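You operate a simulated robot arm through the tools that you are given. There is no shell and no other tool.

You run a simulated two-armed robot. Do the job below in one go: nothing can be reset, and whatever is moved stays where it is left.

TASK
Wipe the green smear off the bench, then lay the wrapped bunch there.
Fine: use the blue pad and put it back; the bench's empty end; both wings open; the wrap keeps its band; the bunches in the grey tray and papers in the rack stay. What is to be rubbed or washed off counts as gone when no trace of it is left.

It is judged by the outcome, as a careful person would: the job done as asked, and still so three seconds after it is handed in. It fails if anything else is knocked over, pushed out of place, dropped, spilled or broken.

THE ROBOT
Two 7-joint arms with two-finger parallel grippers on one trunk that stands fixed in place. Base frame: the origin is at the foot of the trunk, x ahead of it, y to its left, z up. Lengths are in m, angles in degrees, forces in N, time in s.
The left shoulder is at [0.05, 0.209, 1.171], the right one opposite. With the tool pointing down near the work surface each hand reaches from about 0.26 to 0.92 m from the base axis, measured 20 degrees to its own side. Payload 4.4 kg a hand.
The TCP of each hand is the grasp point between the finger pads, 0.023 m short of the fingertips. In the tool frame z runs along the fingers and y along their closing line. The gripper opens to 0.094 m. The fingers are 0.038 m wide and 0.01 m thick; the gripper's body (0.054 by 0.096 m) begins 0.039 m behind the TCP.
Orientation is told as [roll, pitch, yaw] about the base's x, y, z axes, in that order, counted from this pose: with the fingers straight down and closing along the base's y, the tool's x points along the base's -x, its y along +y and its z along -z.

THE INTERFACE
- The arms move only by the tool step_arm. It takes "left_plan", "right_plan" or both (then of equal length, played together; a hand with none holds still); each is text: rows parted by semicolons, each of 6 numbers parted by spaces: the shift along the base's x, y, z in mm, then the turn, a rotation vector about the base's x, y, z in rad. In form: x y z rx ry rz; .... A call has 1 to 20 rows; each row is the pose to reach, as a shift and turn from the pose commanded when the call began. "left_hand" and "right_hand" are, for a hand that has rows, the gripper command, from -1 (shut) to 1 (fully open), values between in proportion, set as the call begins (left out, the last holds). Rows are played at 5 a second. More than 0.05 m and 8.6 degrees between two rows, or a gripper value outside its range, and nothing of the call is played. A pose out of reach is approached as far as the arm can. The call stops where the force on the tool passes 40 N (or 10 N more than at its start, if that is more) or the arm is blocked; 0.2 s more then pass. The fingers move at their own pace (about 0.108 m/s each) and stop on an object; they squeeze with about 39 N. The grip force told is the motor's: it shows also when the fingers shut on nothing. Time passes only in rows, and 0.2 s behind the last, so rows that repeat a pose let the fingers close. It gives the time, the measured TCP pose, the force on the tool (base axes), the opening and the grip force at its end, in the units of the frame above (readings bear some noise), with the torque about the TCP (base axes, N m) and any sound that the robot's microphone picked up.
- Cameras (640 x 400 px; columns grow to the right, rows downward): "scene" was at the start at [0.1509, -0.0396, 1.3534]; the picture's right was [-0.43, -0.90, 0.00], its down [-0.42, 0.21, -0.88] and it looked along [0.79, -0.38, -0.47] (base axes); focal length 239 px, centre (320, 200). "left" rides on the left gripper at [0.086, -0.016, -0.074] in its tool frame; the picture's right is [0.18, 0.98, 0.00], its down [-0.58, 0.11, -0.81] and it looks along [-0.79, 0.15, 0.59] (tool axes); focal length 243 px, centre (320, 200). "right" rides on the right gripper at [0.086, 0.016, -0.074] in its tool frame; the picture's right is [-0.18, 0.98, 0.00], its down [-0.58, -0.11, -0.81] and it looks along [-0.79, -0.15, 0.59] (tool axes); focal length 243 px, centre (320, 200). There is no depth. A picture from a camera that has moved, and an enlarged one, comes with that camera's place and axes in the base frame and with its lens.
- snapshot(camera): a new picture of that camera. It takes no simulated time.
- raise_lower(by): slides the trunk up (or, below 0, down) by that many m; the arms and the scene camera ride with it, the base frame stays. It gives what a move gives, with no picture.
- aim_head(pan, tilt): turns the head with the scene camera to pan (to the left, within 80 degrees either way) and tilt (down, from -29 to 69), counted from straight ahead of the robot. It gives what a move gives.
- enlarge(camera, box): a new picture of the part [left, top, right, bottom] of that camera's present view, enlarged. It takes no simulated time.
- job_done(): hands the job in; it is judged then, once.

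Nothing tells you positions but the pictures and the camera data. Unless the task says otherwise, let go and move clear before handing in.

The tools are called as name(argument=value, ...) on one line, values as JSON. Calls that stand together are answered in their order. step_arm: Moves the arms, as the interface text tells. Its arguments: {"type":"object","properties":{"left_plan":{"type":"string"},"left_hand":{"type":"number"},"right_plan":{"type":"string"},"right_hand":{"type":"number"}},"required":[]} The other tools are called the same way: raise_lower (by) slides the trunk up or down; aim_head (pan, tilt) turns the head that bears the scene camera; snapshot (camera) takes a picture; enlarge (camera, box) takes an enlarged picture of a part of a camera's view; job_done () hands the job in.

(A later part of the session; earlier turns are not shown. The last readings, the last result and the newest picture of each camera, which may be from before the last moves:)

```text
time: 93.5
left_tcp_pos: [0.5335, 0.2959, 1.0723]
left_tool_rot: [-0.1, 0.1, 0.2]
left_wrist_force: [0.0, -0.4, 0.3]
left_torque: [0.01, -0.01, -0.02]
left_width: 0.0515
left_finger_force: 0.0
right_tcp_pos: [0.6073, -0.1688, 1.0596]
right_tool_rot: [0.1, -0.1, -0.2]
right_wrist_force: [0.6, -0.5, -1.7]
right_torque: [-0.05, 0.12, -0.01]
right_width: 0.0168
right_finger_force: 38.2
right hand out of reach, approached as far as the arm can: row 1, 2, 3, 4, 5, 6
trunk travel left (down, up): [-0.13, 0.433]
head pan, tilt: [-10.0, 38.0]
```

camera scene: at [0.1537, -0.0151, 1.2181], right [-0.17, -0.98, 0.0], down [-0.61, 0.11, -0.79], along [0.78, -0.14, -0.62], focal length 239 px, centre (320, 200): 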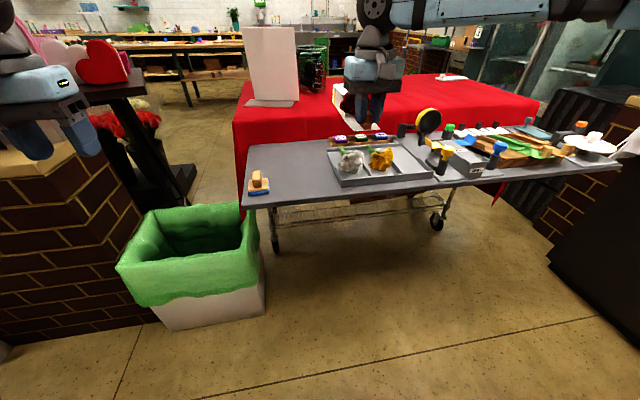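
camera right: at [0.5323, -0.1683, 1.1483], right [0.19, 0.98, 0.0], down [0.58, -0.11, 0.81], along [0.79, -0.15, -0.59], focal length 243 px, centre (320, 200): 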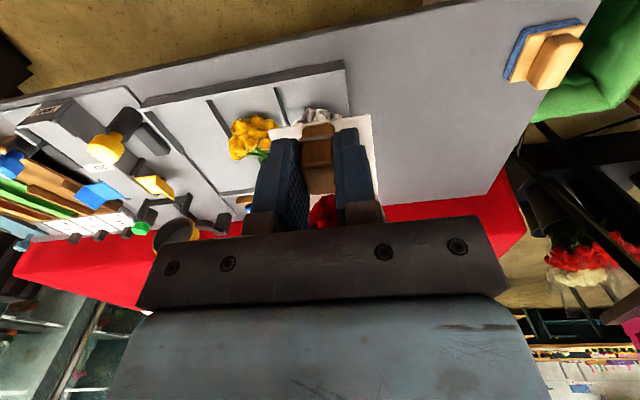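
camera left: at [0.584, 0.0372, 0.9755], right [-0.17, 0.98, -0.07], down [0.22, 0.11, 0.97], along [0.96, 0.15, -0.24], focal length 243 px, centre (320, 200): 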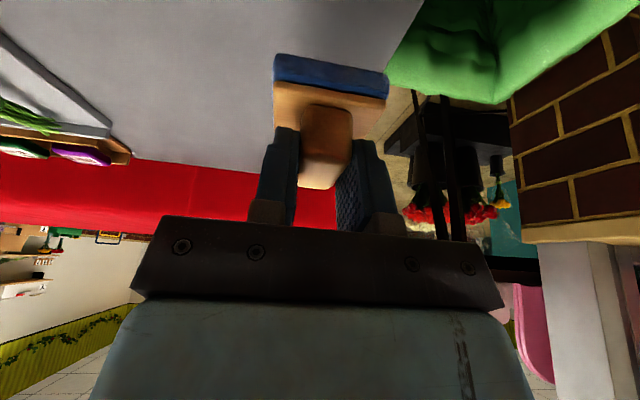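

aim_head(pan=-50, tilt=5)

snapshot(camera="scene")

aim_head(pan=40, tilt=10)

snapshot(camera="scene")

```text
time: 94.6
left_tcp_pos: [0.5329, 0.296, 1.0736]
left_tool_rot: [0.1, 0.0, 0.3]
left_wrist_force: [0.9, -0.5, 0.8]
left_torque: [0.0, -0.04, 0.03]
left_width: 0.0516
left_finger_force: 0.2
right_tcp_pos: [0.6083, -0.1684, 1.0605]
right_tool_rot: [0.0, -0.1, -0.3]
right_wrist_force: [0.0, 0.5, -1.5]
right_torque: [0.0, 0.15, -0.01]
right_width: 0.0167
right_finger_force: 38.8
trunk travel left (down, up): [-0.13, 0.433]
head pan, tilt: [-50.0, 5.0]
```

```text
taken
camera scene: at [0.1281, -0.0704, 1.2707], right [-0.77, -0.64, 0.0], down [-0.06, 0.07, -1.0], along [0.64, -0.76, -0.09], focal length 239 px, centre (320, 200)
```

scene: 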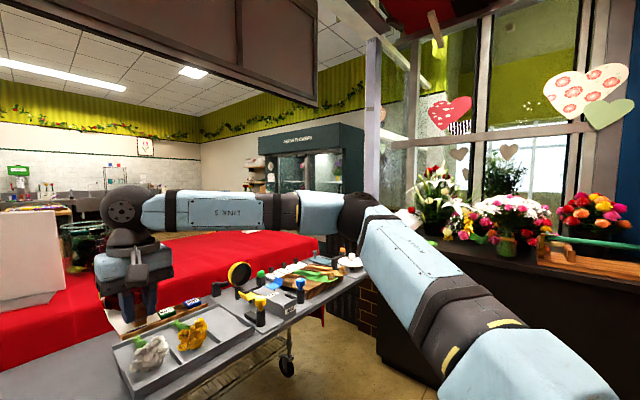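

```text
time: 96.3
left_tcp_pos: [0.5321, 0.2964, 1.0723]
left_tool_rot: [0.0, 0.1, 0.1]
left_wrist_force: [-0.2, -0.4, 0.6]
left_torque: [0.0, 0.02, 0.0]
left_width: 0.0519
left_finger_force: 0.1
right_tcp_pos: [0.6078, -0.1688, 1.0615]
right_tool_rot: [0.0, -0.1, -0.3]
right_wrist_force: [0.5, 0.6, -1.8]
right_torque: [-0.01, 0.12, -0.01]
right_width: 0.0173
right_finger_force: 39.0
trunk travel left (down, up): [-0.13, 0.433]
head pan, tilt: [40.0, 10.0]
```

```text
taken
camera scene: at [0.1402, 0.0597, 1.2628], right [0.64, -0.77, 0.0], down [-0.13, -0.11, -0.98], along [0.75, 0.63, -0.17], focal length 239 px, centre (320, 200)
```

scene: 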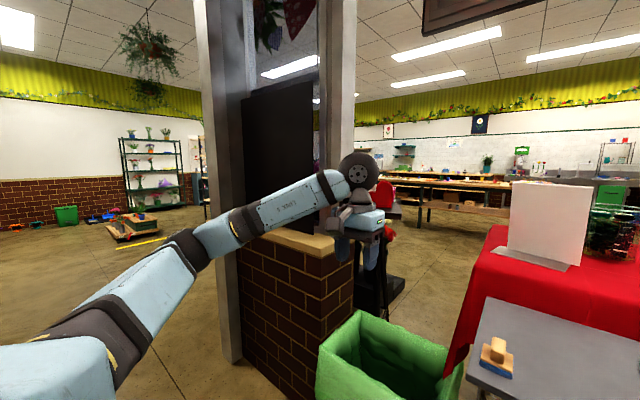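

Both elbows point outward; the right one is strongly bent here. I'll try crossing with the arm more extended, which should let the elbow straighten, staying high in free air.

step_arm(right_plan="15 -35 0 0 0 0; 35 -70 5 0 0 0; 60 -100 5 0 0 0; 90 -125 5 0 0 0; 120 -145 5 0 0 0; 150 -160 5 0 0 0; 170 -160 5 0 0 0; 178 -125 5 0 0 0; 183 -90 5 0 0 0; 186 -55 5 0 0 0; 188 -20 5 0 0 0; 188 15 5 0 0 0")

aim_head(pan=-30, tilt=25)

snapshot(camera="scene")

```text
time: 98.9
left_tcp_pos: [0.533, 0.2951, 1.0718]
left_tool_rot: [0.1, 0.0, 0.2]
left_wrist_force: [0.1, 0.7, 0.6]
left_torque: [0.0, 0.01, 0.03]
left_width: 0.0519
left_finger_force: 0.0
right_tcp_pos: [0.694, -0.2464, 1.0547]
right_tool_rot: [0.1, 0.0, -0.2]
right_wrist_force: [0.3, 0.7, -2.2]
right_torque: [-0.05, 0.13, 0.02]
right_width: 0.017
right_finger_force: 39.4
right hand out of reach, approached as far as the arm can: row 6, 7, 8, 9, 10, 11, 12
trunk travel left (down, up): [-0.13, 0.433]
head pan, tilt: [40.0, 10.0]
```

```text
time: 100.3
left_tcp_pos: [0.5324, 0.2957, 1.072]
left_tool_rot: [0.0, -0.1, 0.2]
left_wrist_force: [-0.1, -0.9, 0.7]
left_torque: [-0.01, -0.01, 0.01]
left_width: 0.0519
left_finger_force: 0.1
right_tcp_pos: [0.6944, -0.2482, 1.0548]
right_tool_rot: [0.2, -0.2, -0.3]
right_wrist_force: [-0.7, 0.1, -0.5]
right_torque: [0.01, 0.11, 0.03]
right_width: 0.0168
right_finger_force: 38.9
trunk travel left (down, up): [-0.13, 0.433]
head pan, tilt: [-30.0, 25.0]
```

```text
taken
camera scene: at [0.1488, -0.0461, 1.2384], right [-0.5, -0.87, 0.0], down [-0.37, 0.21, -0.91], along [0.79, -0.45, -0.42], focal length 239 px, centre (320, 200)
```

scene: 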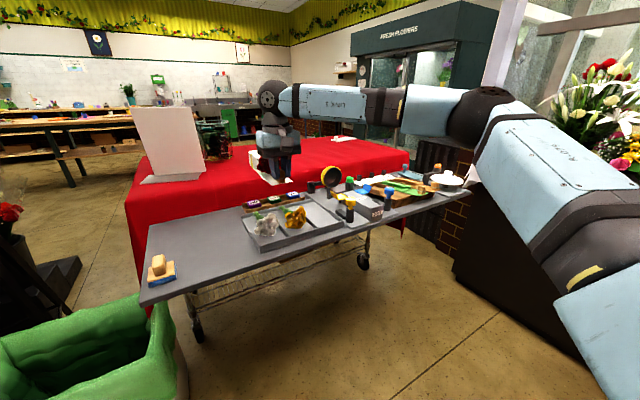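

The right elbow sits high and outward, which limits it. I'll try the opposite: raise the trunk so the arm reaches downward, and test crossing again.

raise_lower(by=0.3)

step_arm(right_plan="-10 -20 -40 0 0 0; -20 -40 -80 0 0 0; -30 -60 -120 0 0 0; -30 -60 -165 0 0 0; -30 -60 -210 0 0 0; -30 -60 -255 0 0 0; -30 -60 -290 0 0 0; -30 -30 -290 0 0 0; -30 0 -290 0 0 0; -30 30 -290 0 0 0; -30 60 -290 0 0 0; -30 90 -290 0 0 0")

```text
time: 103.3
left_tcp_pos: [0.5322, 0.2958, 1.3728]
left_tool_rot: [0.0, 0.1, 0.2]
left_wrist_force: [-0.6, 0.5, 0.5]
left_torque: [0.0, 0.01, 0.01]
left_width: 0.0518
left_finger_force: 0.1
right_tcp_pos: [0.6933, -0.2464, 1.3554]
right_tool_rot: [0.0, -0.2, -0.2]
right_wrist_force: [0.1, 0.3, -0.7]
right_torque: [0.0, 0.12, 0.01]
right_width: 0.0173
right_finger_force: 38.7
trunk travel left (down, up): [-0.43, 0.133]
head pan, tilt: [-30.0, 25.0]
```

```text
time: 105.9
left_tcp_pos: [0.5327, 0.2953, 1.3732]
left_tool_rot: [0.0, 0.0, 0.2]
left_wrist_force: [-0.8, 0.4, 0.5]
left_torque: [-0.02, -0.03, -0.02]
left_width: 0.0518
left_finger_force: 0.0
right_tcp_pos: [0.6083, -0.2382, 1.1181]
right_tool_rot: [0.1, -0.2, -0.3]
right_wrist_force: [0.3, 0.2, -1.3]
right_torque: [-0.01, 0.13, -0.01]
right_width: 0.0171
right_finger_force: 39.4
right hand out of reach, approached as far as the arm can: row 6, 7, 8, 9, 10, 11, 12
trunk travel left (down, up): [-0.43, 0.133]
head pan, tilt: [-30.0, 25.0]
```

That made it worse, so I undo it: raise the hand, bring the trunk back down. Then I'll consider a mid-air handover to the left arm, which reaches the empty end well.

step_arm(right_plan="0 0 40 0 0 0; 0 0 80 0 0 0; 0 5 120 0 0 0; 0 10 160 0 0 0; 0 20 200 0 0 0; 0 20 200 0 0 0")

raise_lower(by=-0.25)

step_arm(right_plan="0 0 0 0 0 0.14; 0 0 0 0 0 0.28; 0 0 0 0 0 0.42; 0 0 0 0 0 0.56; 0 0 0 0 0 0.7; 0 0 0 0 0 0.84; 0 0 0 0 0 0.98")

```text
time: 107.3
left_tcp_pos: [0.5342, 0.2948, 1.3736]
left_tool_rot: [0.0, -0.1, 0.2]
left_wrist_force: [-0.1, -0.1, -0.1]
left_torque: [-0.03, 0.0, 0.01]
left_width: 0.0517
left_finger_force: 0.0
right_tcp_pos: [0.6078, -0.2178, 1.318]
right_tool_rot: [0.1, -0.1, -0.1]
right_wrist_force: [0.3, 0.4, -1.7]
right_torque: [0.01, 0.08, 0.01]
right_width: 0.0168
right_finger_force: 39.1
trunk travel left (down, up): [-0.43, 0.133]
head pan, tilt: [-30.0, 25.0]
```

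```text
time: 109.9
left_tcp_pos: [0.5329, 0.2954, 1.1226]
left_tool_rot: [0.0, 0.0, 0.2]
left_wrist_force: [0.2, -0.4, -0.1]
left_torque: [0.0, 0.02, -0.02]
left_width: 0.0518
left_finger_force: 0.1
right_tcp_pos: [0.6074, -0.2178, 1.0666]
right_tool_rot: [0.1, 0.0, -0.2]
right_wrist_force: [0.1, 0.4, -1.5]
right_torque: [0.02, 0.13, 0.0]
right_width: 0.017
right_finger_force: 39.3
trunk travel left (down, up): [-0.18, 0.383]
head pan, tilt: [-30.0, 25.0]
```

```text
time: 111.5
left_tcp_pos: [0.5311, 0.2981, 1.1231]
left_tool_rot: [-0.2, -0.1, 0.1]
left_wrist_force: [-0.6, 0.4, -0.2]
left_torque: [-0.03, -0.02, 0.0]
left_width: 0.0517
left_finger_force: 0.1
right_tcp_pos: [0.5631, -0.187, 1.0683]
right_tool_rot: [-0.6, 0.0, 55.0]
right_wrist_force: [-0.8, 0.9, -1.2]
right_torque: [-0.12, 0.06, -0.02]
right_width: 0.0168
right_finger_force: 39.2
right hand out of reach, approached as far as the arm can: row 7
trunk travel left (down, up): [-0.18, 0.383]
head pan, tilt: [-30.0, 25.0]
```

The right hand can yaw up to about +50° here but not cross farther. I'll try crossing close to the body first and then reaching forward, which may let the elbow take a different posture.

step_arm(right_plan="-20 -5 0 0 0 -0.14; -40 -10 0 0 0 -0.28; -60 -10 0 0 0 -0.42; -80 -10 0 0 0 -0.56; -100 -5 0 0 0 -0.7; -120 5 0 0 0 -0.84; -140 25 0 0 0 -0.96; -155 50 0 0 0 -0.96; -165 80 0 0 0 -0.96; -170 110 0 0 0 -0.96; -170 140 0 0 0 -0.96; -170 140 0 0 0 -0.96")

snapshot(camera="scene")

```text
time: 114.1
left_tcp_pos: [0.5332, 0.2957, 1.1221]
left_tool_rot: [0.0, -0.1, 0.2]
left_wrist_force: [-0.7, -1.1, 0.0]
left_torque: [0.03, 0.03, 0.02]
left_width: 0.0517
left_finger_force: 0.0
right_tcp_pos: [0.3981, -0.1002, 1.0663]
right_tool_rot: [0.1, -0.2, 0.9]
right_wrist_force: [0.3, -0.1, -1.7]
right_torque: [0.01, 0.11, -0.03]
right_width: 0.0168
right_finger_force: 38.9
right hand out of reach, approached as far as the arm can: row 10, 11, 12
trunk travel left (down, up): [-0.18, 0.383]
head pan, tilt: [-30.0, 25.0]
```

```text
taken
camera scene: at [0.1488, -0.0464, 1.2883], right [-0.5, -0.87, 0.0], down [-0.37, 0.21, -0.91], along [0.78, -0.45, -0.42], focal length 239 px, centre (320, 200)
```

scene: 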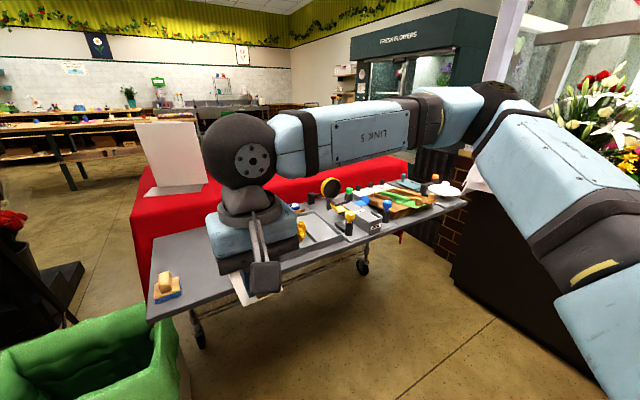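

step_arm(right_plan="35 0 0 0 0 0; 70 0 0 0 0 0; 105 0 0 0 0 0; 140 0 0 0 0 0; 175 0 0 0 0 0; 210 0 0 0 0 0; 245 0 0 0 0 0")

```text
time: 115.7
left_tcp_pos: [0.5337, 0.2953, 1.1227]
left_tool_rot: [0.0, 0.0, 0.2]
left_wrist_force: [0.6, -0.3, -0.7]
left_torque: [0.01, -0.02, 0.02]
left_width: 0.0517
left_finger_force: 0.0
right_tcp_pos: [0.5967, -0.1609, 1.07]
right_tool_rot: [0.2, -0.2, 0.9]
right_wrist_force: [0.5, 0.0, -2.3]
right_torque: [0.0, 0.12, 0.05]
right_width: 0.0171
right_finger_force: 39.4
right hand out of reach, approached as far as the arm can: row 1, 2, 3, 4, 5, 6, 7
trunk travel left (down, up): [-0.18, 0.383]
head pan, tilt: [-30.0, 25.0]
```

The right elbow can't cross any farther, so I'll hand the wrap over in mid-air: the left hand will take the paper tube from above, leaning away from the roses, and lay it down. First I test unloaded that the left arm can reach the laying pose (yaw ≈70°), with the right hand backed off.

step_arm(right_plan="-15 -30 0 0 0 0; -30 -60 0 0 0 0; -45 -90 0 0 0 0; -45 -120 0 0 0 0; -45 -120 0 0 0 0; -45 -120 0 0 0 0; -45 -120 0 0 0 0; -45 -120 0 0 0 0; -45 -120 0 0 0 0; -45 -120 0 0 0 0", left_plan="0 -15 0 0 0 0.13; 10 -40 0 0 0 0.26; 25 -70 0 0 0 0.39; 50 -100 0 0 0 0.52; 80 -125 0 0 0 0.65; 110 -150 0 0 0 0.78; 140 -180 -10 0 0 0.91; 170 -210 -20 0 0 1.04; 195 -240 -30 0 0 1.17; 210 -260 -40 0 0 1.22", left_hand=1)

```text
time: 117.9
left_tcp_pos: [0.7429, 0.0356, 1.0836]
left_tool_rot: [0.0, 0.0, 70.2]
left_wrist_force: [0.2, -0.2, 0.0]
left_torque: [0.0, -0.03, -0.02]
left_width: 0.0941
left_finger_force: 0.1
right_tcp_pos: [0.553, -0.2797, 1.0669]
right_tool_rot: [0.1, -0.1, 0.9]
right_wrist_force: [0.5, -0.1, -1.8]
right_torque: [0.03, 0.14, 0.0]
right_width: 0.0169
right_finger_force: 38.7
trunk travel left (down, up): [-0.18, 0.383]
head pan, tilt: [-30.0, 25.0]
```

step_arm(left_plan="10 -5 -20 -0.11 0.04 0; 20 -10 -40 -0.22 0.08 0; 32 -17 -60 -0.329 0.12 0; 32 -17 -90 -0.329 0.12 0; 32 -17 -120 -0.329 0.12 0; 32 -17 -120 -0.329 0.12 0")

snapshot(camera="left")

aim_head(pan=-5, tilt=35)

snapshot(camera="scene")

```text
time: 119.3
left_tcp_pos: [0.7738, 0.0189, 0.9632]
left_tool_rot: [0.0, 20.1, 70.2]
left_wrist_force: [-0.3, 0.2, -0.8]
left_torque: [-0.03, -0.04, 0.03]
left_width: 0.0938
left_finger_force: 0.1
right_tcp_pos: [0.5529, -0.2797, 1.0679]
right_tool_rot: [0.0, -0.2, 0.9]
right_wrist_force: [-0.5, 0.5, -1.1]
right_torque: [-0.04, 0.16, 0.0]
right_width: 0.0169
right_finger_force: 38.7
trunk travel left (down, up): [-0.18, 0.383]
head pan, tilt: [-30.0, 25.0]
```

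```text
taken
camera left: at [0.7716, -0.0391, 1.0625], right [-0.98, 0.17, 0.06], down [0.18, 0.81, 0.56], along [0.05, 0.56, -0.83], focal length 243 px, centre (320, 200)
```

left: 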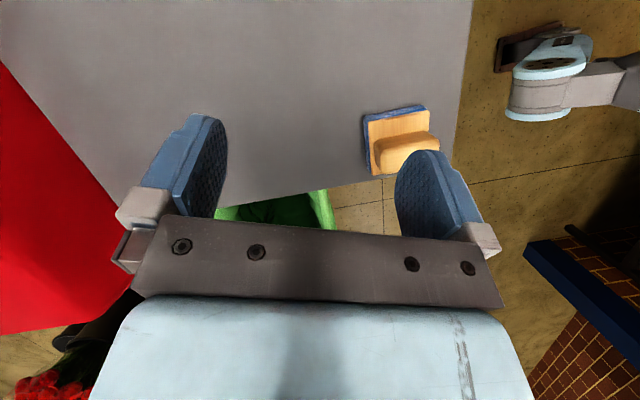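

```text
time: 120.2
left_tcp_pos: [0.7755, 0.0196, 0.9626]
left_tool_rot: [0.0, 20.1, 70.1]
left_wrist_force: [-0.2, 0.4, -0.1]
left_torque: [-0.01, -0.01, -0.01]
left_width: 0.094
left_finger_force: 0.1
right_tcp_pos: [0.5539, -0.2793, 1.068]
right_tool_rot: [0.1, -0.1, 0.9]
right_wrist_force: [-0.5, -0.1, -1.8]
right_torque: [0.01, 0.09, -0.02]
right_width: 0.0171
right_finger_force: 39.1
trunk travel left (down, up): [-0.18, 0.383]
head pan, tilt: [-5.0, 35.0]
```

```text
taken
camera scene: at [0.1566, -0.0078, 1.2726], right [-0.09, -1.0, 0.0], down [-0.57, 0.05, -0.82], along [0.82, -0.07, -0.57], focal length 239 px, centre (320, 200)
```

scene: 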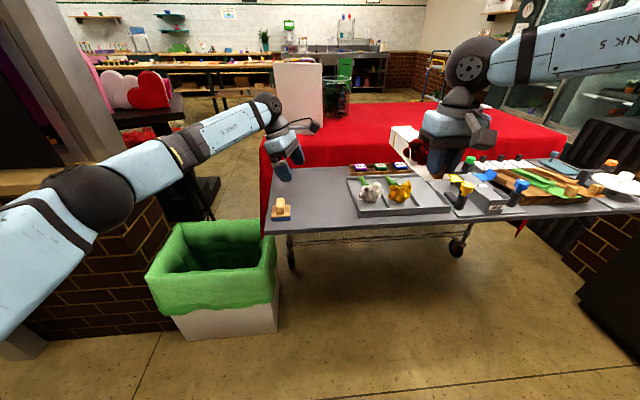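

The left arm reaches the laying pose. Now I raise it well clear and set yaw 48°, then bring the wrap in the right hand to the meeting pose.

step_arm(left_plan="0 5 40 0 0 0; 0 10 85 0 0 0; 0 15 130 0 0 0; 0 20 175 0 0 -0.13; 0 25 215 0 0 -0.26; 0 30 240 0 0 -0.384; 0 30 240 0 0 -0.384")

step_arm(right_plan="10 10 0 0 0 0.14; 20 20 0 0 0 0.28; 30 30 0 0 0 0.42; 40 42 0 0 0 0.56; 48 52 0 0 0 0.7; 54 62 0 0 0 0.805; 54 62 0 0 0 0.805")

snapshot(camera="scene")

snapshot(camera="left")

```text
time: 121.8
left_tcp_pos: [0.7674, 0.0488, 1.2022]
left_tool_rot: [0.2, 20.1, 48.0]
left_wrist_force: [0.1, -0.8, -0.1]
left_torque: [-0.01, -0.01, 0.01]
left_width: 0.0942
left_finger_force: 0.1
left hand out of reach, approached as far as the arm can: row 6, 7
right_tcp_pos: [0.5536, -0.2794, 1.0677]
right_tool_rot: [0.1, -0.1, 0.8]
right_wrist_force: [-1.1, -0.3, -0.9]
right_torque: [0.0, 0.07, 0.0]
right_width: 0.0171
right_finger_force: 39.2
trunk travel left (down, up): [-0.18, 0.383]
head pan, tilt: [-5.0, 35.0]
```

```text
time: 123.3
left_tcp_pos: [0.7669, 0.0493, 1.2045]
left_tool_rot: [-0.1, 20.0, 48.1]
left_wrist_force: [0.5, 0.7, 0.7]
left_torque: [-0.06, 0.01, -0.02]
left_width: 0.094
left_finger_force: 0.0
right_tcp_pos: [0.6068, -0.2176, 1.0687]
right_tool_rot: [0.1, -0.2, 47.0]
right_wrist_force: [-0.3, -0.1, -1.9]
right_torque: [-0.09, 0.09, 0.0]
right_width: 0.0169
right_finger_force: 39.1
trunk travel left (down, up): [-0.18, 0.383]
head pan, tilt: [-5.0, 35.0]
```

```text
taken
camera scene: at [0.1552, -0.0065, 1.273], right [-0.09, -1.0, 0.0], down [-0.57, 0.05, -0.82], along [0.82, -0.07, -0.57], focal length 239 px, centre (320, 200)
```

scene: 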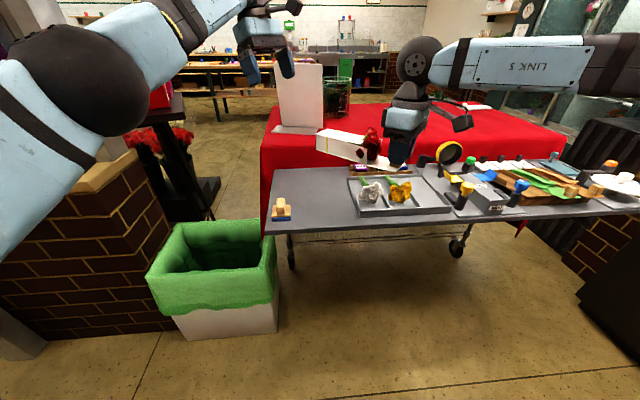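

```text
taken
camera left: at [0.7417, -0.0018, 1.3041], right [-0.85, 0.53, 0.06], down [0.47, 0.69, 0.56], along [0.25, 0.5, -0.83], focal length 243 px, centre (320, 200)
```

left: 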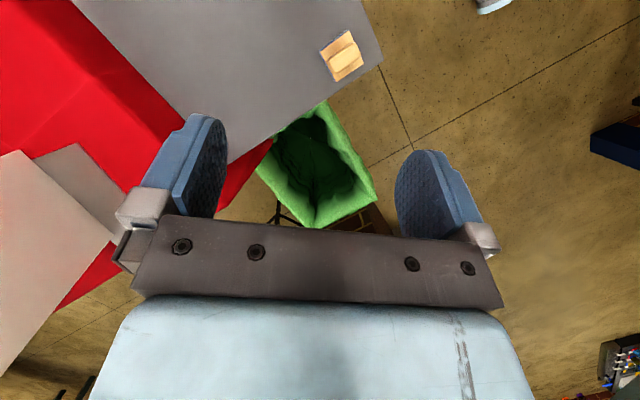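

enlarge(camera="scene", box=[300, 90, 480, 200])

```text
3.56 times, centred on (390, 145) of scene
camera zoom: at [0.1552, -0.0065, 1.273], right [-0.09, -1.0, 0.0], down [-0.57, 0.05, -0.82], along [0.82, -0.07, -0.57], focal length 850 px, centre (71, 396)
```

zoom: 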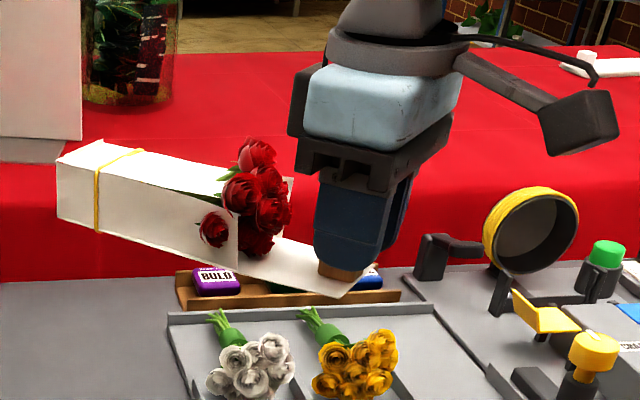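

The wrap's geometry matches my model closely: free tube section from about 80 to 165 mm from the lug, tube bottom z≈1.026, top≈1.071. I add a bit more lean to the left hand for clearance and bring it above the grip point (0.692, −0.126).

step_arm(left_plan="-10 -30 0 -0.05 0.047 0; -25 -65 0 -0.104 0.0937 0; -40 -105 0 -0.104 0.0937 0; -58 -140 0 -0.104 0.0937 0; -75 -175 0 -0.104 0.0937 0; -75 -175 0 -0.104 0.0937 0")

snapshot(camera="scene")

snapshot(camera="left")

snapshot(camera="right")

```text
time: 124.8
left_tcp_pos: [0.6932, -0.1241, 1.2022]
left_tool_rot: [0.0, 28.2, 48.1]
left_wrist_force: [0.2, -0.5, 0.2]
left_torque: [-0.04, 0.01, 0.02]
left_width: 0.0943
left_finger_force: 0.1
right_tcp_pos: [0.6093, -0.2161, 1.0678]
right_tool_rot: [0.1, -0.1, 46.9]
right_wrist_force: [-0.4, 0.2, -1.9]
right_torque: [-0.05, 0.12, -0.01]
right_width: 0.017
right_finger_force: 38.8
trunk travel left (down, up): [-0.18, 0.383]
head pan, tilt: [-5.0, 35.0]
```

```text
taken
camera scene: at [0.1569, -0.0068, 1.2726], right [-0.09, -1.0, 0.0], down [-0.57, 0.05, -0.82], along [0.82, -0.07, -0.57], focal length 239 px, centre (320, 200)
```

scene: 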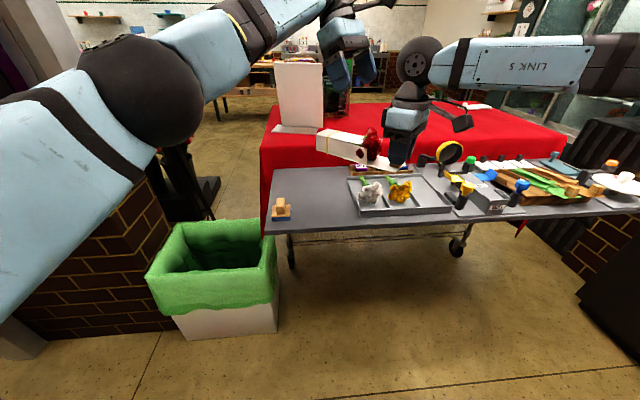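

```text
taken
camera left: at [0.6779, -0.1662, 1.3093], right [-0.84, 0.54, 0.09], down [0.52, 0.74, 0.44], along [0.17, 0.41, -0.9], focal length 243 px, centre (320, 200)
```

left: 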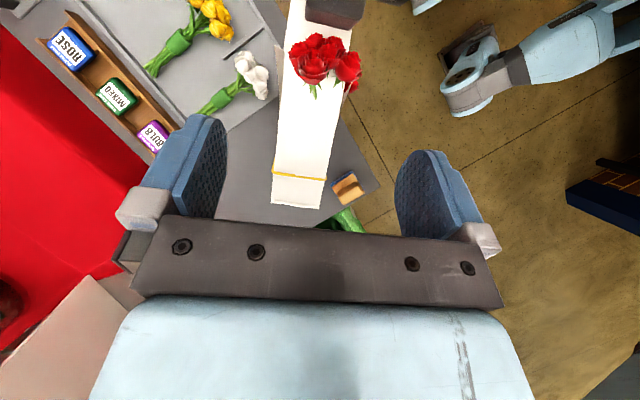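

```text
taken
camera right: at [0.5368, -0.2701, 1.1424], right [-0.59, 0.8, 0.0], down [0.48, 0.35, 0.81], along [0.65, 0.48, -0.59], focal length 243 px, centre (320, 200)
```

right: 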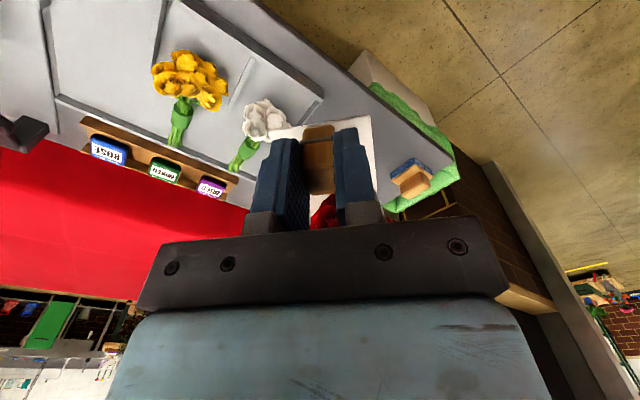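

The left hand is aligned over the tube between roses and band. I descend partway, check clearances, then go on.

step_arm(left_plan="0 -1 -30 0 0 0; 0 -1 -60 0 0 0; 0 -1 -85 0 0 0; 0 -1 -85 0 0 0")

snapshot(camera="left")

enlarge(camera="scene", box=[300, 60, 480, 172])

```text
time: 125.8
left_tcp_pos: [0.6918, -0.1269, 1.1177]
left_tool_rot: [0.1, 28.0, 48.1]
left_wrist_force: [0.3, 0.3, -0.4]
left_torque: [0.01, -0.01, 0.01]
left_width: 0.094
left_finger_force: 0.0
right_tcp_pos: [0.6071, -0.2183, 1.0675]
right_tool_rot: [0.2, -0.1, 47.0]
right_wrist_force: [-0.2, 0.2, -0.5]
right_torque: [-0.09, 0.08, 0.02]
right_width: 0.0171
right_finger_force: 39.1
trunk travel left (down, up): [-0.18, 0.383]
head pan, tilt: [-5.0, 35.0]
```

```text
taken
camera left: at [0.6773, -0.1687, 1.2249], right [-0.84, 0.54, 0.09], down [0.52, 0.74, 0.44], along [0.17, 0.41, -0.89], focal length 243 px, centre (320, 200)
```

left: 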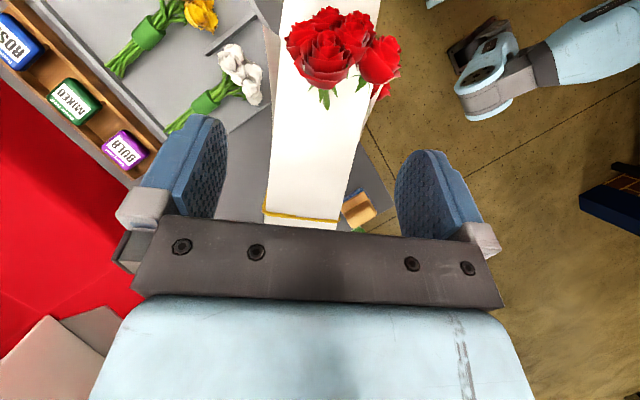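

```text
3.56 times, centred on (390, 116) of scene
camera zoom: at [0.1562, -0.0079, 1.2727], right [-0.09, -1.0, 0.0], down [-0.57, 0.05, -0.82], along [0.82, -0.07, -0.57], focal length 850 px, centre (71, 499)
```

zoom: 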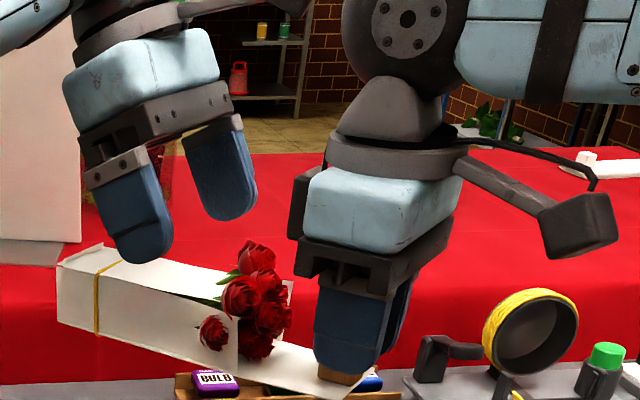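

step_arm(left_plan="0 0 -15 0 0 0; 0 0 -30 0 0 0; 0 0 -43 0 0 0; 0 0 -55 0 0 0; 0 0 -55 0 0 0")

snapshot(camera="left")

enlarge(camera="scene", box=[300, 60, 480, 172])

```text
time: 127.0
left_tcp_pos: [0.6916, -0.1267, 1.0636]
left_tool_rot: [0.1, 28.2, 48.1]
left_wrist_force: [-0.2, 0.5, -0.1]
left_torque: [0.03, -0.02, 0.0]
left_width: 0.0942
left_finger_force: 0.0
right_tcp_pos: [0.6082, -0.2169, 1.0668]
right_tool_rot: [0.1, -0.2, 47.0]
right_wrist_force: [-0.6, -0.9, -1.8]
right_torque: [-0.12, 0.09, 0.0]
right_width: 0.0172
right_finger_force: 39.3
trunk travel left (down, up): [-0.18, 0.383]
head pan, tilt: [-5.0, 35.0]
```

```text
taken
camera left: at [0.6772, -0.1683, 1.1697], right [-0.84, 0.54, 0.09], down [0.52, 0.74, 0.44], along [0.17, 0.41, -0.89], focal length 243 px, centre (320, 200)
```

left: 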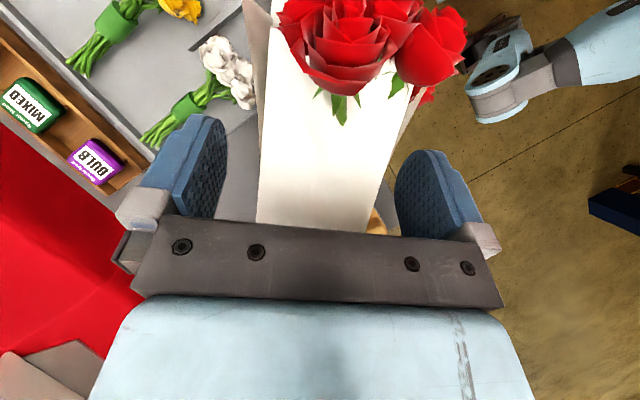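

```text
3.56 times, centred on (390, 116) of scene
camera zoom: at [0.1565, -0.0078, 1.2726], right [-0.09, -1.0, 0.0], down [-0.57, 0.05, -0.82], along [0.82, -0.07, -0.57], focal length 850 px, centre (71, 499)
```

zoom: 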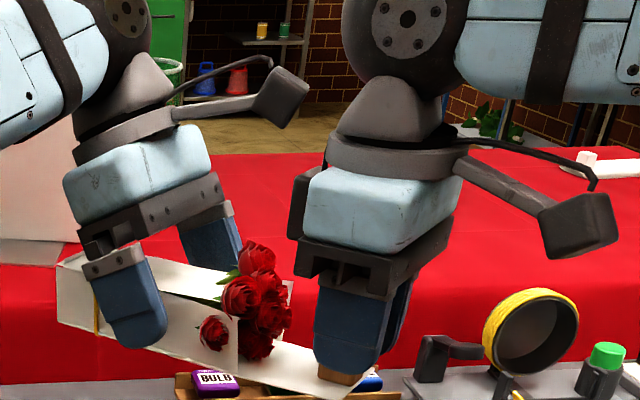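

Clear on all sides. I close the left hand on the tube.

step_arm(left_plan="0 0 0 0 0 0; 0 0 0 0 0 0; 0 0 0 0 0 0; 0 0 0 0 0 0", left_hand=-1)

snapshot(camera="left")

enlarge(camera="scene", box=[300, 60, 480, 172])

```text
time: 128.0
left_tcp_pos: [0.6937, -0.1257, 1.062]
left_tool_rot: [0.1, 28.0, 48.1]
left_wrist_force: [7.2, 7.1, 2.4]
left_torque: [0.03, -0.04, 0.03]
left_width: 0.0397
left_finger_force: 38.9
right_tcp_pos: [0.6088, -0.2175, 1.0681]
right_tool_rot: [0.1, -0.1, 47.0]
right_wrist_force: [-6.4, -8.4, -2.9]
right_torque: [-0.29, 0.3, -0.03]
right_width: 0.017
right_finger_force: 39.2
trunk travel left (down, up): [-0.18, 0.383]
head pan, tilt: [-5.0, 35.0]
```

```text
taken
camera left: at [0.6781, -0.1676, 1.1698], right [-0.84, 0.53, 0.09], down [0.51, 0.74, 0.44], along [0.17, 0.41, -0.89], focal length 243 px, centre (320, 200)
```

left: 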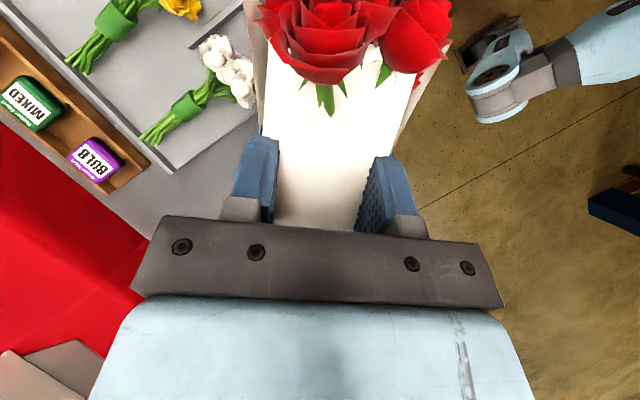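

```text
3.56 times, centred on (390, 116) of scene
camera zoom: at [0.1567, -0.0077, 1.2726], right [-0.09, -1.0, 0.0], down [-0.57, 0.05, -0.82], along [0.82, -0.07, -0.57], focal length 850 px, centre (71, 499)
```

zoom: 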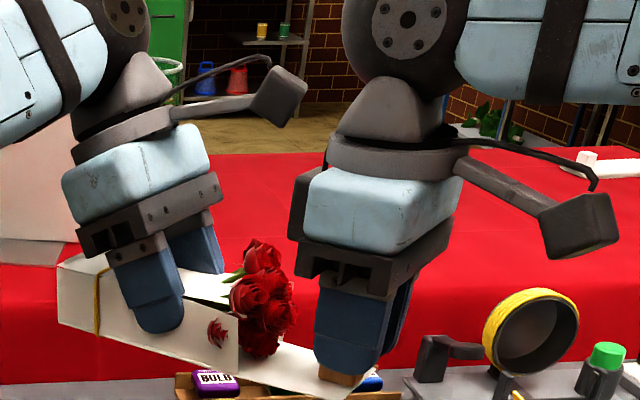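

The left hand holds the tube. Now the right hand releases the lug and rises clear.

step_arm(right_plan="0 0 0 0 0 0; 0 0 0 0 0 0; 0 0 0 0 0 0", right_hand=-0.3)

enlarge(camera="scene", box=[300, 60, 480, 172])

```text
time: 128.8
left_tcp_pos: [0.6923, -0.127, 1.0633]
left_tool_rot: [0.1, 28.0, 48.0]
left_wrist_force: [-0.3, 0.5, 0.1]
left_torque: [0.03, 0.0, 0.0]
left_width: 0.021
left_finger_force: 38.9
right_tcp_pos: [0.6089, -0.2177, 1.0676]
right_tool_rot: [0.1, -0.2, 47.0]
right_wrist_force: [0.5, 0.6, 1.3]
right_torque: [0.02, -0.01, 0.0]
right_width: 0.033
right_finger_force: 0.1
trunk travel left (down, up): [-0.18, 0.383]
head pan, tilt: [-5.0, 35.0]
```

```text
3.56 times, centred on (390, 116) of scene
camera zoom: at [0.1567, -0.0077, 1.2726], right [-0.09, -1.0, 0.0], down [-0.57, 0.05, -0.82], along [0.82, -0.07, -0.57], focal length 850 px, centre (71, 499)
```

zoom: 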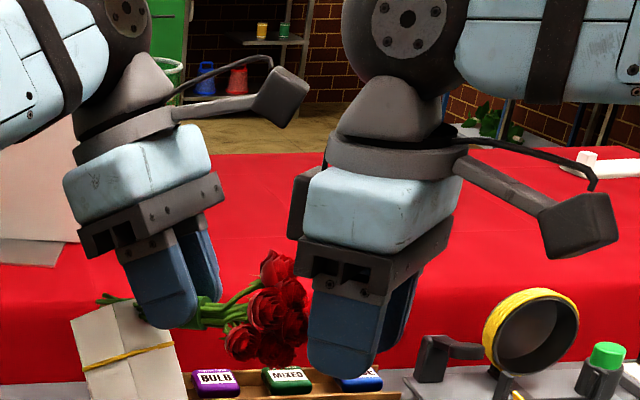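

The paper sleeve slipped off: the left hand holds only the flower bunch, and the paper with its band and lug has separated. I must see where it is before any more time passes.

snapshot(camera="scene")

snapshot(camera="left")

enlarge(camera="scene", box=[280, 120, 460, 232])

snapshot(camera="right")

```text
taken
camera scene: at [0.1567, -0.0077, 1.2726], right [-0.09, -1.0, 0.0], down [-0.57, 0.05, -0.82], along [0.82, -0.07, -0.57], focal length 239 px, centre (320, 200)
```

scene: 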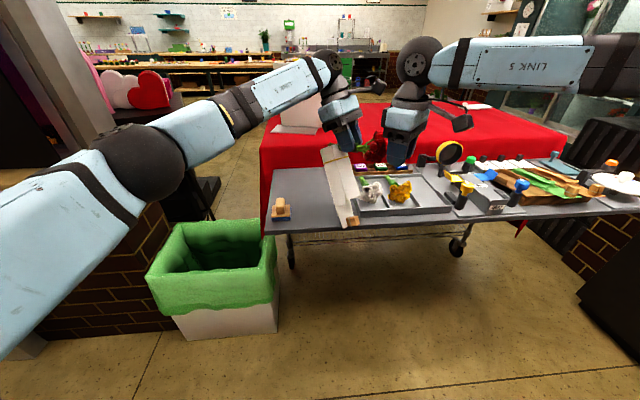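

```text
taken
camera left: at [0.6774, -0.1683, 1.1698], right [-0.84, 0.54, 0.09], down [0.52, 0.74, 0.44], along [0.17, 0.41, -0.89], focal length 243 px, centre (320, 200)
```

left: 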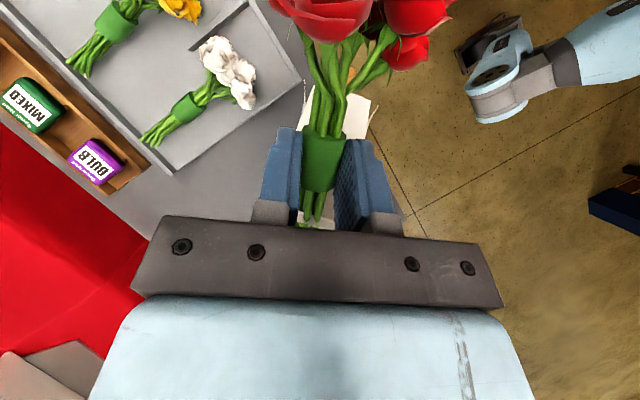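

```text
3.56 times, centred on (370, 176) of scene
camera zoom: at [0.1567, -0.0077, 1.2726], right [-0.09, -1.0, 0.0], down [-0.57, 0.05, -0.82], along [0.82, -0.07, -0.57], focal length 850 px, centre (142, 285)
```

zoom: 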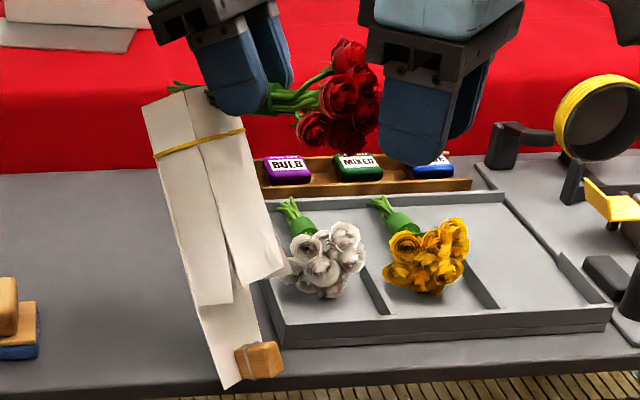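

```text
taken
camera right: at [0.5366, -0.2708, 1.1423], right [-0.59, 0.8, 0.0], down [0.48, 0.35, 0.81], along [0.65, 0.48, -0.59], focal length 243 px, centre (320, 200)
```

right: 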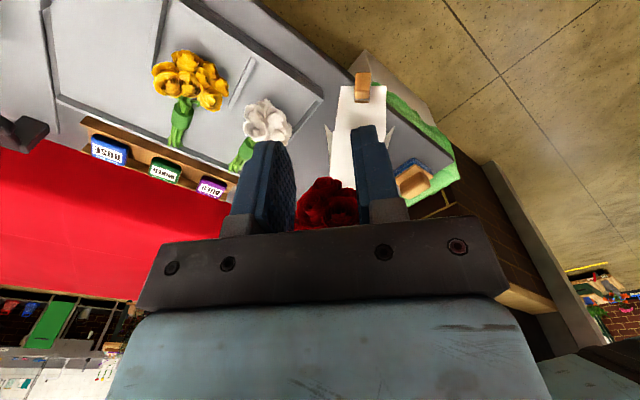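

step_arm(left_plan="0 0 0 0 0 0")

enlarge(camera="scene", box=[280, 120, 460, 232])

snapshot(camera="right")

```text
time: 129.2
left_tcp_pos: [0.6927, -0.1273, 1.0624]
left_tool_rot: [0.0, 28.1, 48.1]
left_wrist_force: [-1.1, 0.4, 0.2]
left_torque: [0.03, -0.04, -0.01]
left_width: 0.0208
left_finger_force: 39.1
right_tcp_pos: [0.6072, -0.2181, 1.0671]
right_tool_rot: [0.2, -0.3, 47.0]
right_wrist_force: [0.1, -0.4, 0.1]
right_torque: [0.0, 0.01, 0.0]
right_width: 0.033
right_finger_force: 0.1
trunk travel left (down, up): [-0.18, 0.383]
head pan, tilt: [-5.0, 35.0]
```

```text
3.56 times, centred on (370, 176) of scene
camera zoom: at [0.1567, -0.0077, 1.2726], right [-0.09, -1.0, 0.0], down [-0.57, 0.05, -0.82], along [0.82, -0.07, -0.57], focal length 850 px, centre (142, 285)
```

zoom: 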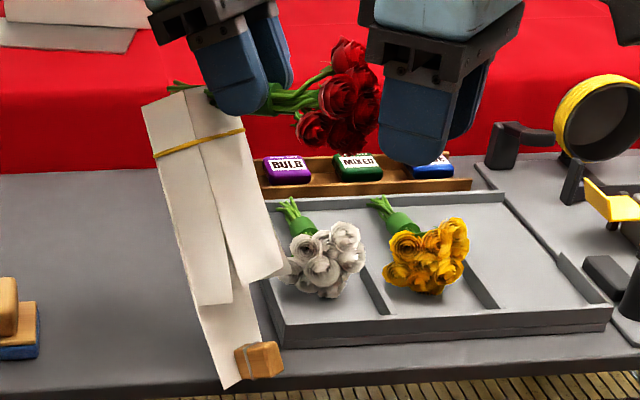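

```text
taken
camera right: at [0.5366, -0.2709, 1.1423], right [-0.59, 0.8, 0.0], down [0.48, 0.35, 0.81], along [0.65, 0.48, -0.59], focal length 243 px, centre (320, 200)
```

right: 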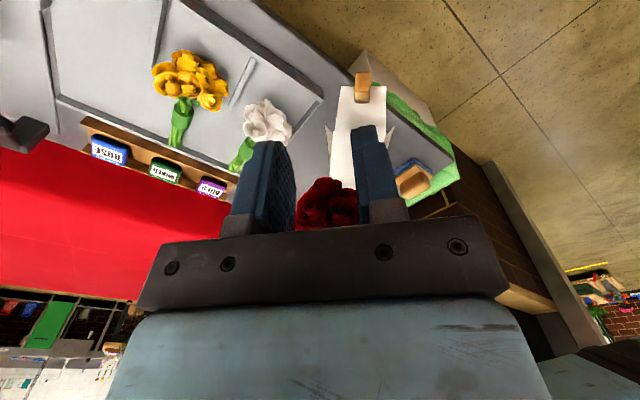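

It is static: the sleeve leans with its lug end on the bench near the front edge and its banded end against the stems. I'll study exactly how the sleeve and bunch touch before moving anything.

enlarge(camera="left", box=[230, 0, 430, 230])

enlarge(camera="scene", box=[310, 130, 390, 182])

enlarge(camera="scene", box=[310, 180, 390, 240])

enlarge(camera="right", box=[300, 60, 420, 200])

```text
1.74 times, centred on (330, 115) of left
camera zoom: at [0.6774, -0.1683, 1.1699], right [-0.84, 0.54, 0.09], down [0.52, 0.74, 0.44], along [0.17, 0.41, -0.89], focal length 422 px, centre (303, 348)
```

zoom: 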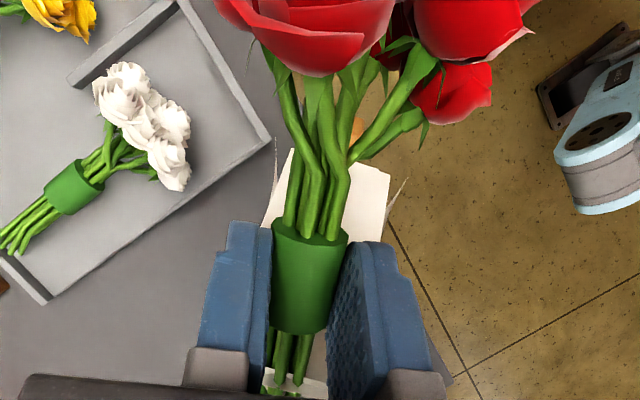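

```text
7.69 times, centred on (350, 156) of scene
camera zoom: at [0.1567, -0.0077, 1.2726], right [-0.09, -1.0, 0.0], down [-0.57, 0.05, -0.82], along [0.82, -0.07, -0.57], focal length 1838 px, centre (89, 538)
```

zoom: 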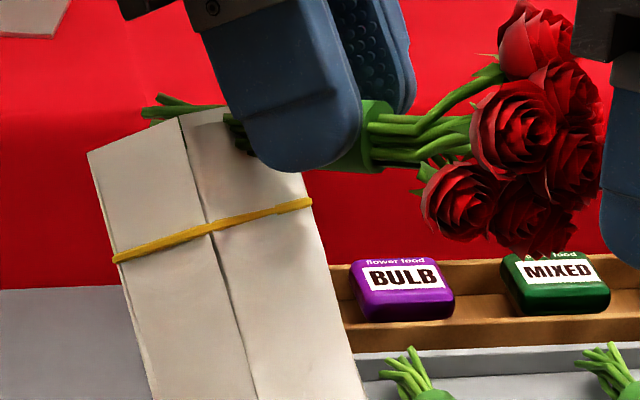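

```text
6.67 times, centred on (350, 210) of scene
camera zoom: at [0.1567, -0.0077, 1.2726], right [-0.09, -1.0, 0.0], down [-0.57, 0.05, -0.82], along [0.82, -0.07, -0.57], focal length 1593 px, centre (120, 133)
```

zoom: 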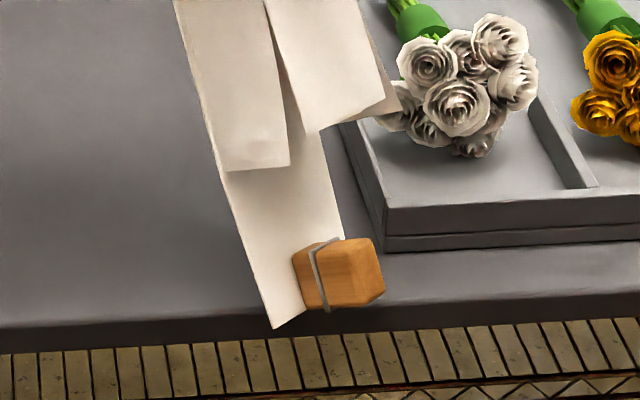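

```text
2.86 times, centred on (360, 130) of right
camera zoom: at [0.5366, -0.2709, 1.1423], right [-0.59, 0.8, 0.0], down [0.48, 0.35, 0.81], along [0.65, 0.48, -0.59], focal length 693 px, centre (206, 400)
```

zoom: 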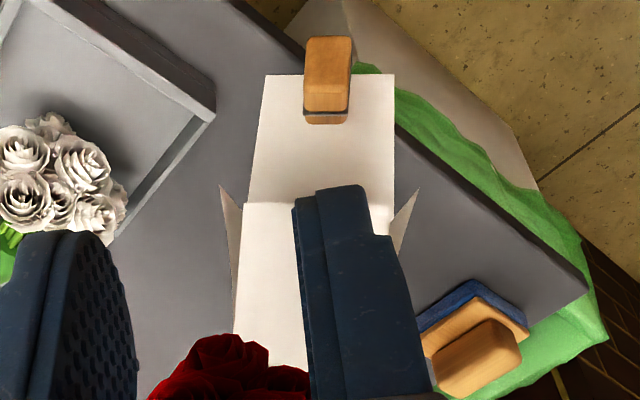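

The sleeve's banded end rests on the stem tips, and its lug end stands on the bench's front edge, so the pair can be laid down by rotating about that edge. I'll move the left hand along a slow arc that lowers the sleeve flat while staying engaged, checking as I go.

step_arm(left_plan="6 10 -9 0 0 0; 13 21 -19 0 0 0; 13 21 -19 0 0 0")

enlarge(camera="scene", box=[280, 120, 460, 232])

snapshot(camera="right")

```text
time: 129.9
left_tcp_pos: [0.7054, -0.1053, 1.0437]
left_tool_rot: [0.1, 28.1, 48.1]
left_wrist_force: [-0.9, 0.1, -0.5]
left_torque: [0.01, -0.04, 0.02]
left_width: 0.0209
left_finger_force: 39.1
right_tcp_pos: [0.6079, -0.2173, 1.0675]
right_tool_rot: [0.1, -0.2, 47.1]
right_wrist_force: [1.2, -0.3, -0.3]
right_torque: [-0.02, -0.02, -0.03]
right_width: 0.0328
right_finger_force: 0.0
trunk travel left (down, up): [-0.18, 0.383]
head pan, tilt: [-5.0, 35.0]
```

```text
3.56 times, centred on (370, 176) of scene
camera zoom: at [0.1565, -0.0078, 1.2726], right [-0.09, -1.0, 0.0], down [-0.57, 0.05, -0.82], along [0.82, -0.07, -0.57], focal length 850 px, centre (142, 285)
```

zoom: 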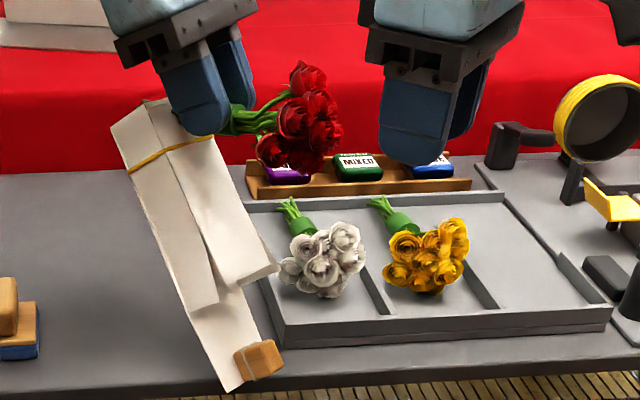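

```text
taken
camera right: at [0.5364, -0.2709, 1.1424], right [-0.59, 0.8, 0.0], down [0.48, 0.35, 0.81], along [0.65, 0.48, -0.59], focal length 243 px, centre (320, 200)
```

right: 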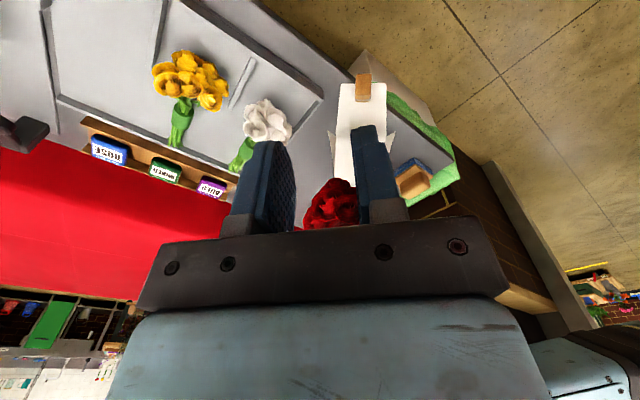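

The sleeve follows nicely with its lug end staying put. I continue the arc.

step_arm(left_plan="4 12 -11 0 0 0; 7 23 -22 0 0 0; 8 34 -34 0 0 0; 8 46 -46 0 0 0; 8 46 -46 0 0 0")

enlarge(camera="scene", box=[260, 120, 440, 232])

enlarge(camera="left", box=[200, 0, 440, 240])

```text
time: 131.2
left_tcp_pos: [0.7131, -0.0598, 0.9978]
left_tool_rot: [0.2, 28.1, 48.2]
left_wrist_force: [-0.1, -0.6, 0.4]
left_torque: [0.03, -0.06, 0.03]
left_width: 0.0209
left_finger_force: 39.0
right_tcp_pos: [0.6074, -0.2168, 1.0675]
right_tool_rot: [0.2, -0.2, 47.1]
right_wrist_force: [-0.2, 0.6, 0.0]
right_torque: [-0.02, 0.04, 0.03]
right_width: 0.0328
right_finger_force: 0.1
trunk travel left (down, up): [-0.18, 0.383]
head pan, tilt: [-5.0, 35.0]
```

```text
3.56 times, centred on (350, 176) of scene
camera zoom: at [0.1565, -0.0078, 1.2726], right [-0.09, -1.0, 0.0], down [-0.57, 0.05, -0.82], along [0.82, -0.07, -0.57], focal length 850 px, centre (213, 285)
```

zoom: 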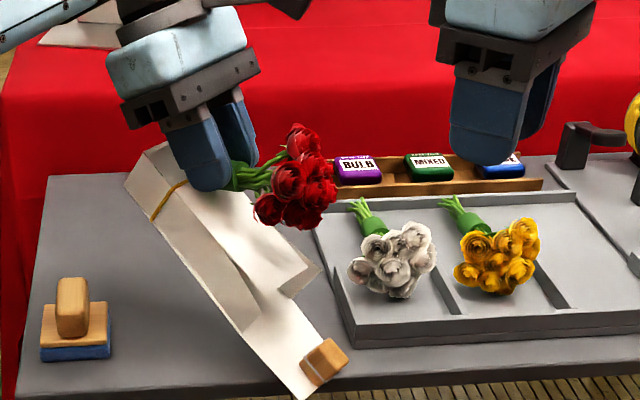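

```text
1.67 times, centred on (320, 120) of left
camera zoom: at [0.6987, -0.1017, 1.1044], right [-0.84, 0.54, 0.09], down [0.52, 0.74, 0.44], along [0.17, 0.41, -0.89], focal length 404 px, centre (320, 333)
```

zoom: 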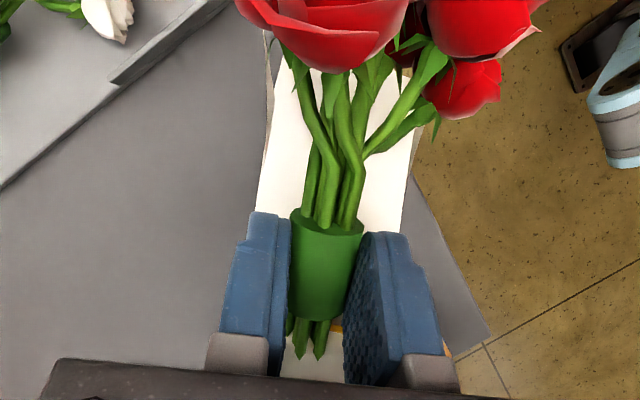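

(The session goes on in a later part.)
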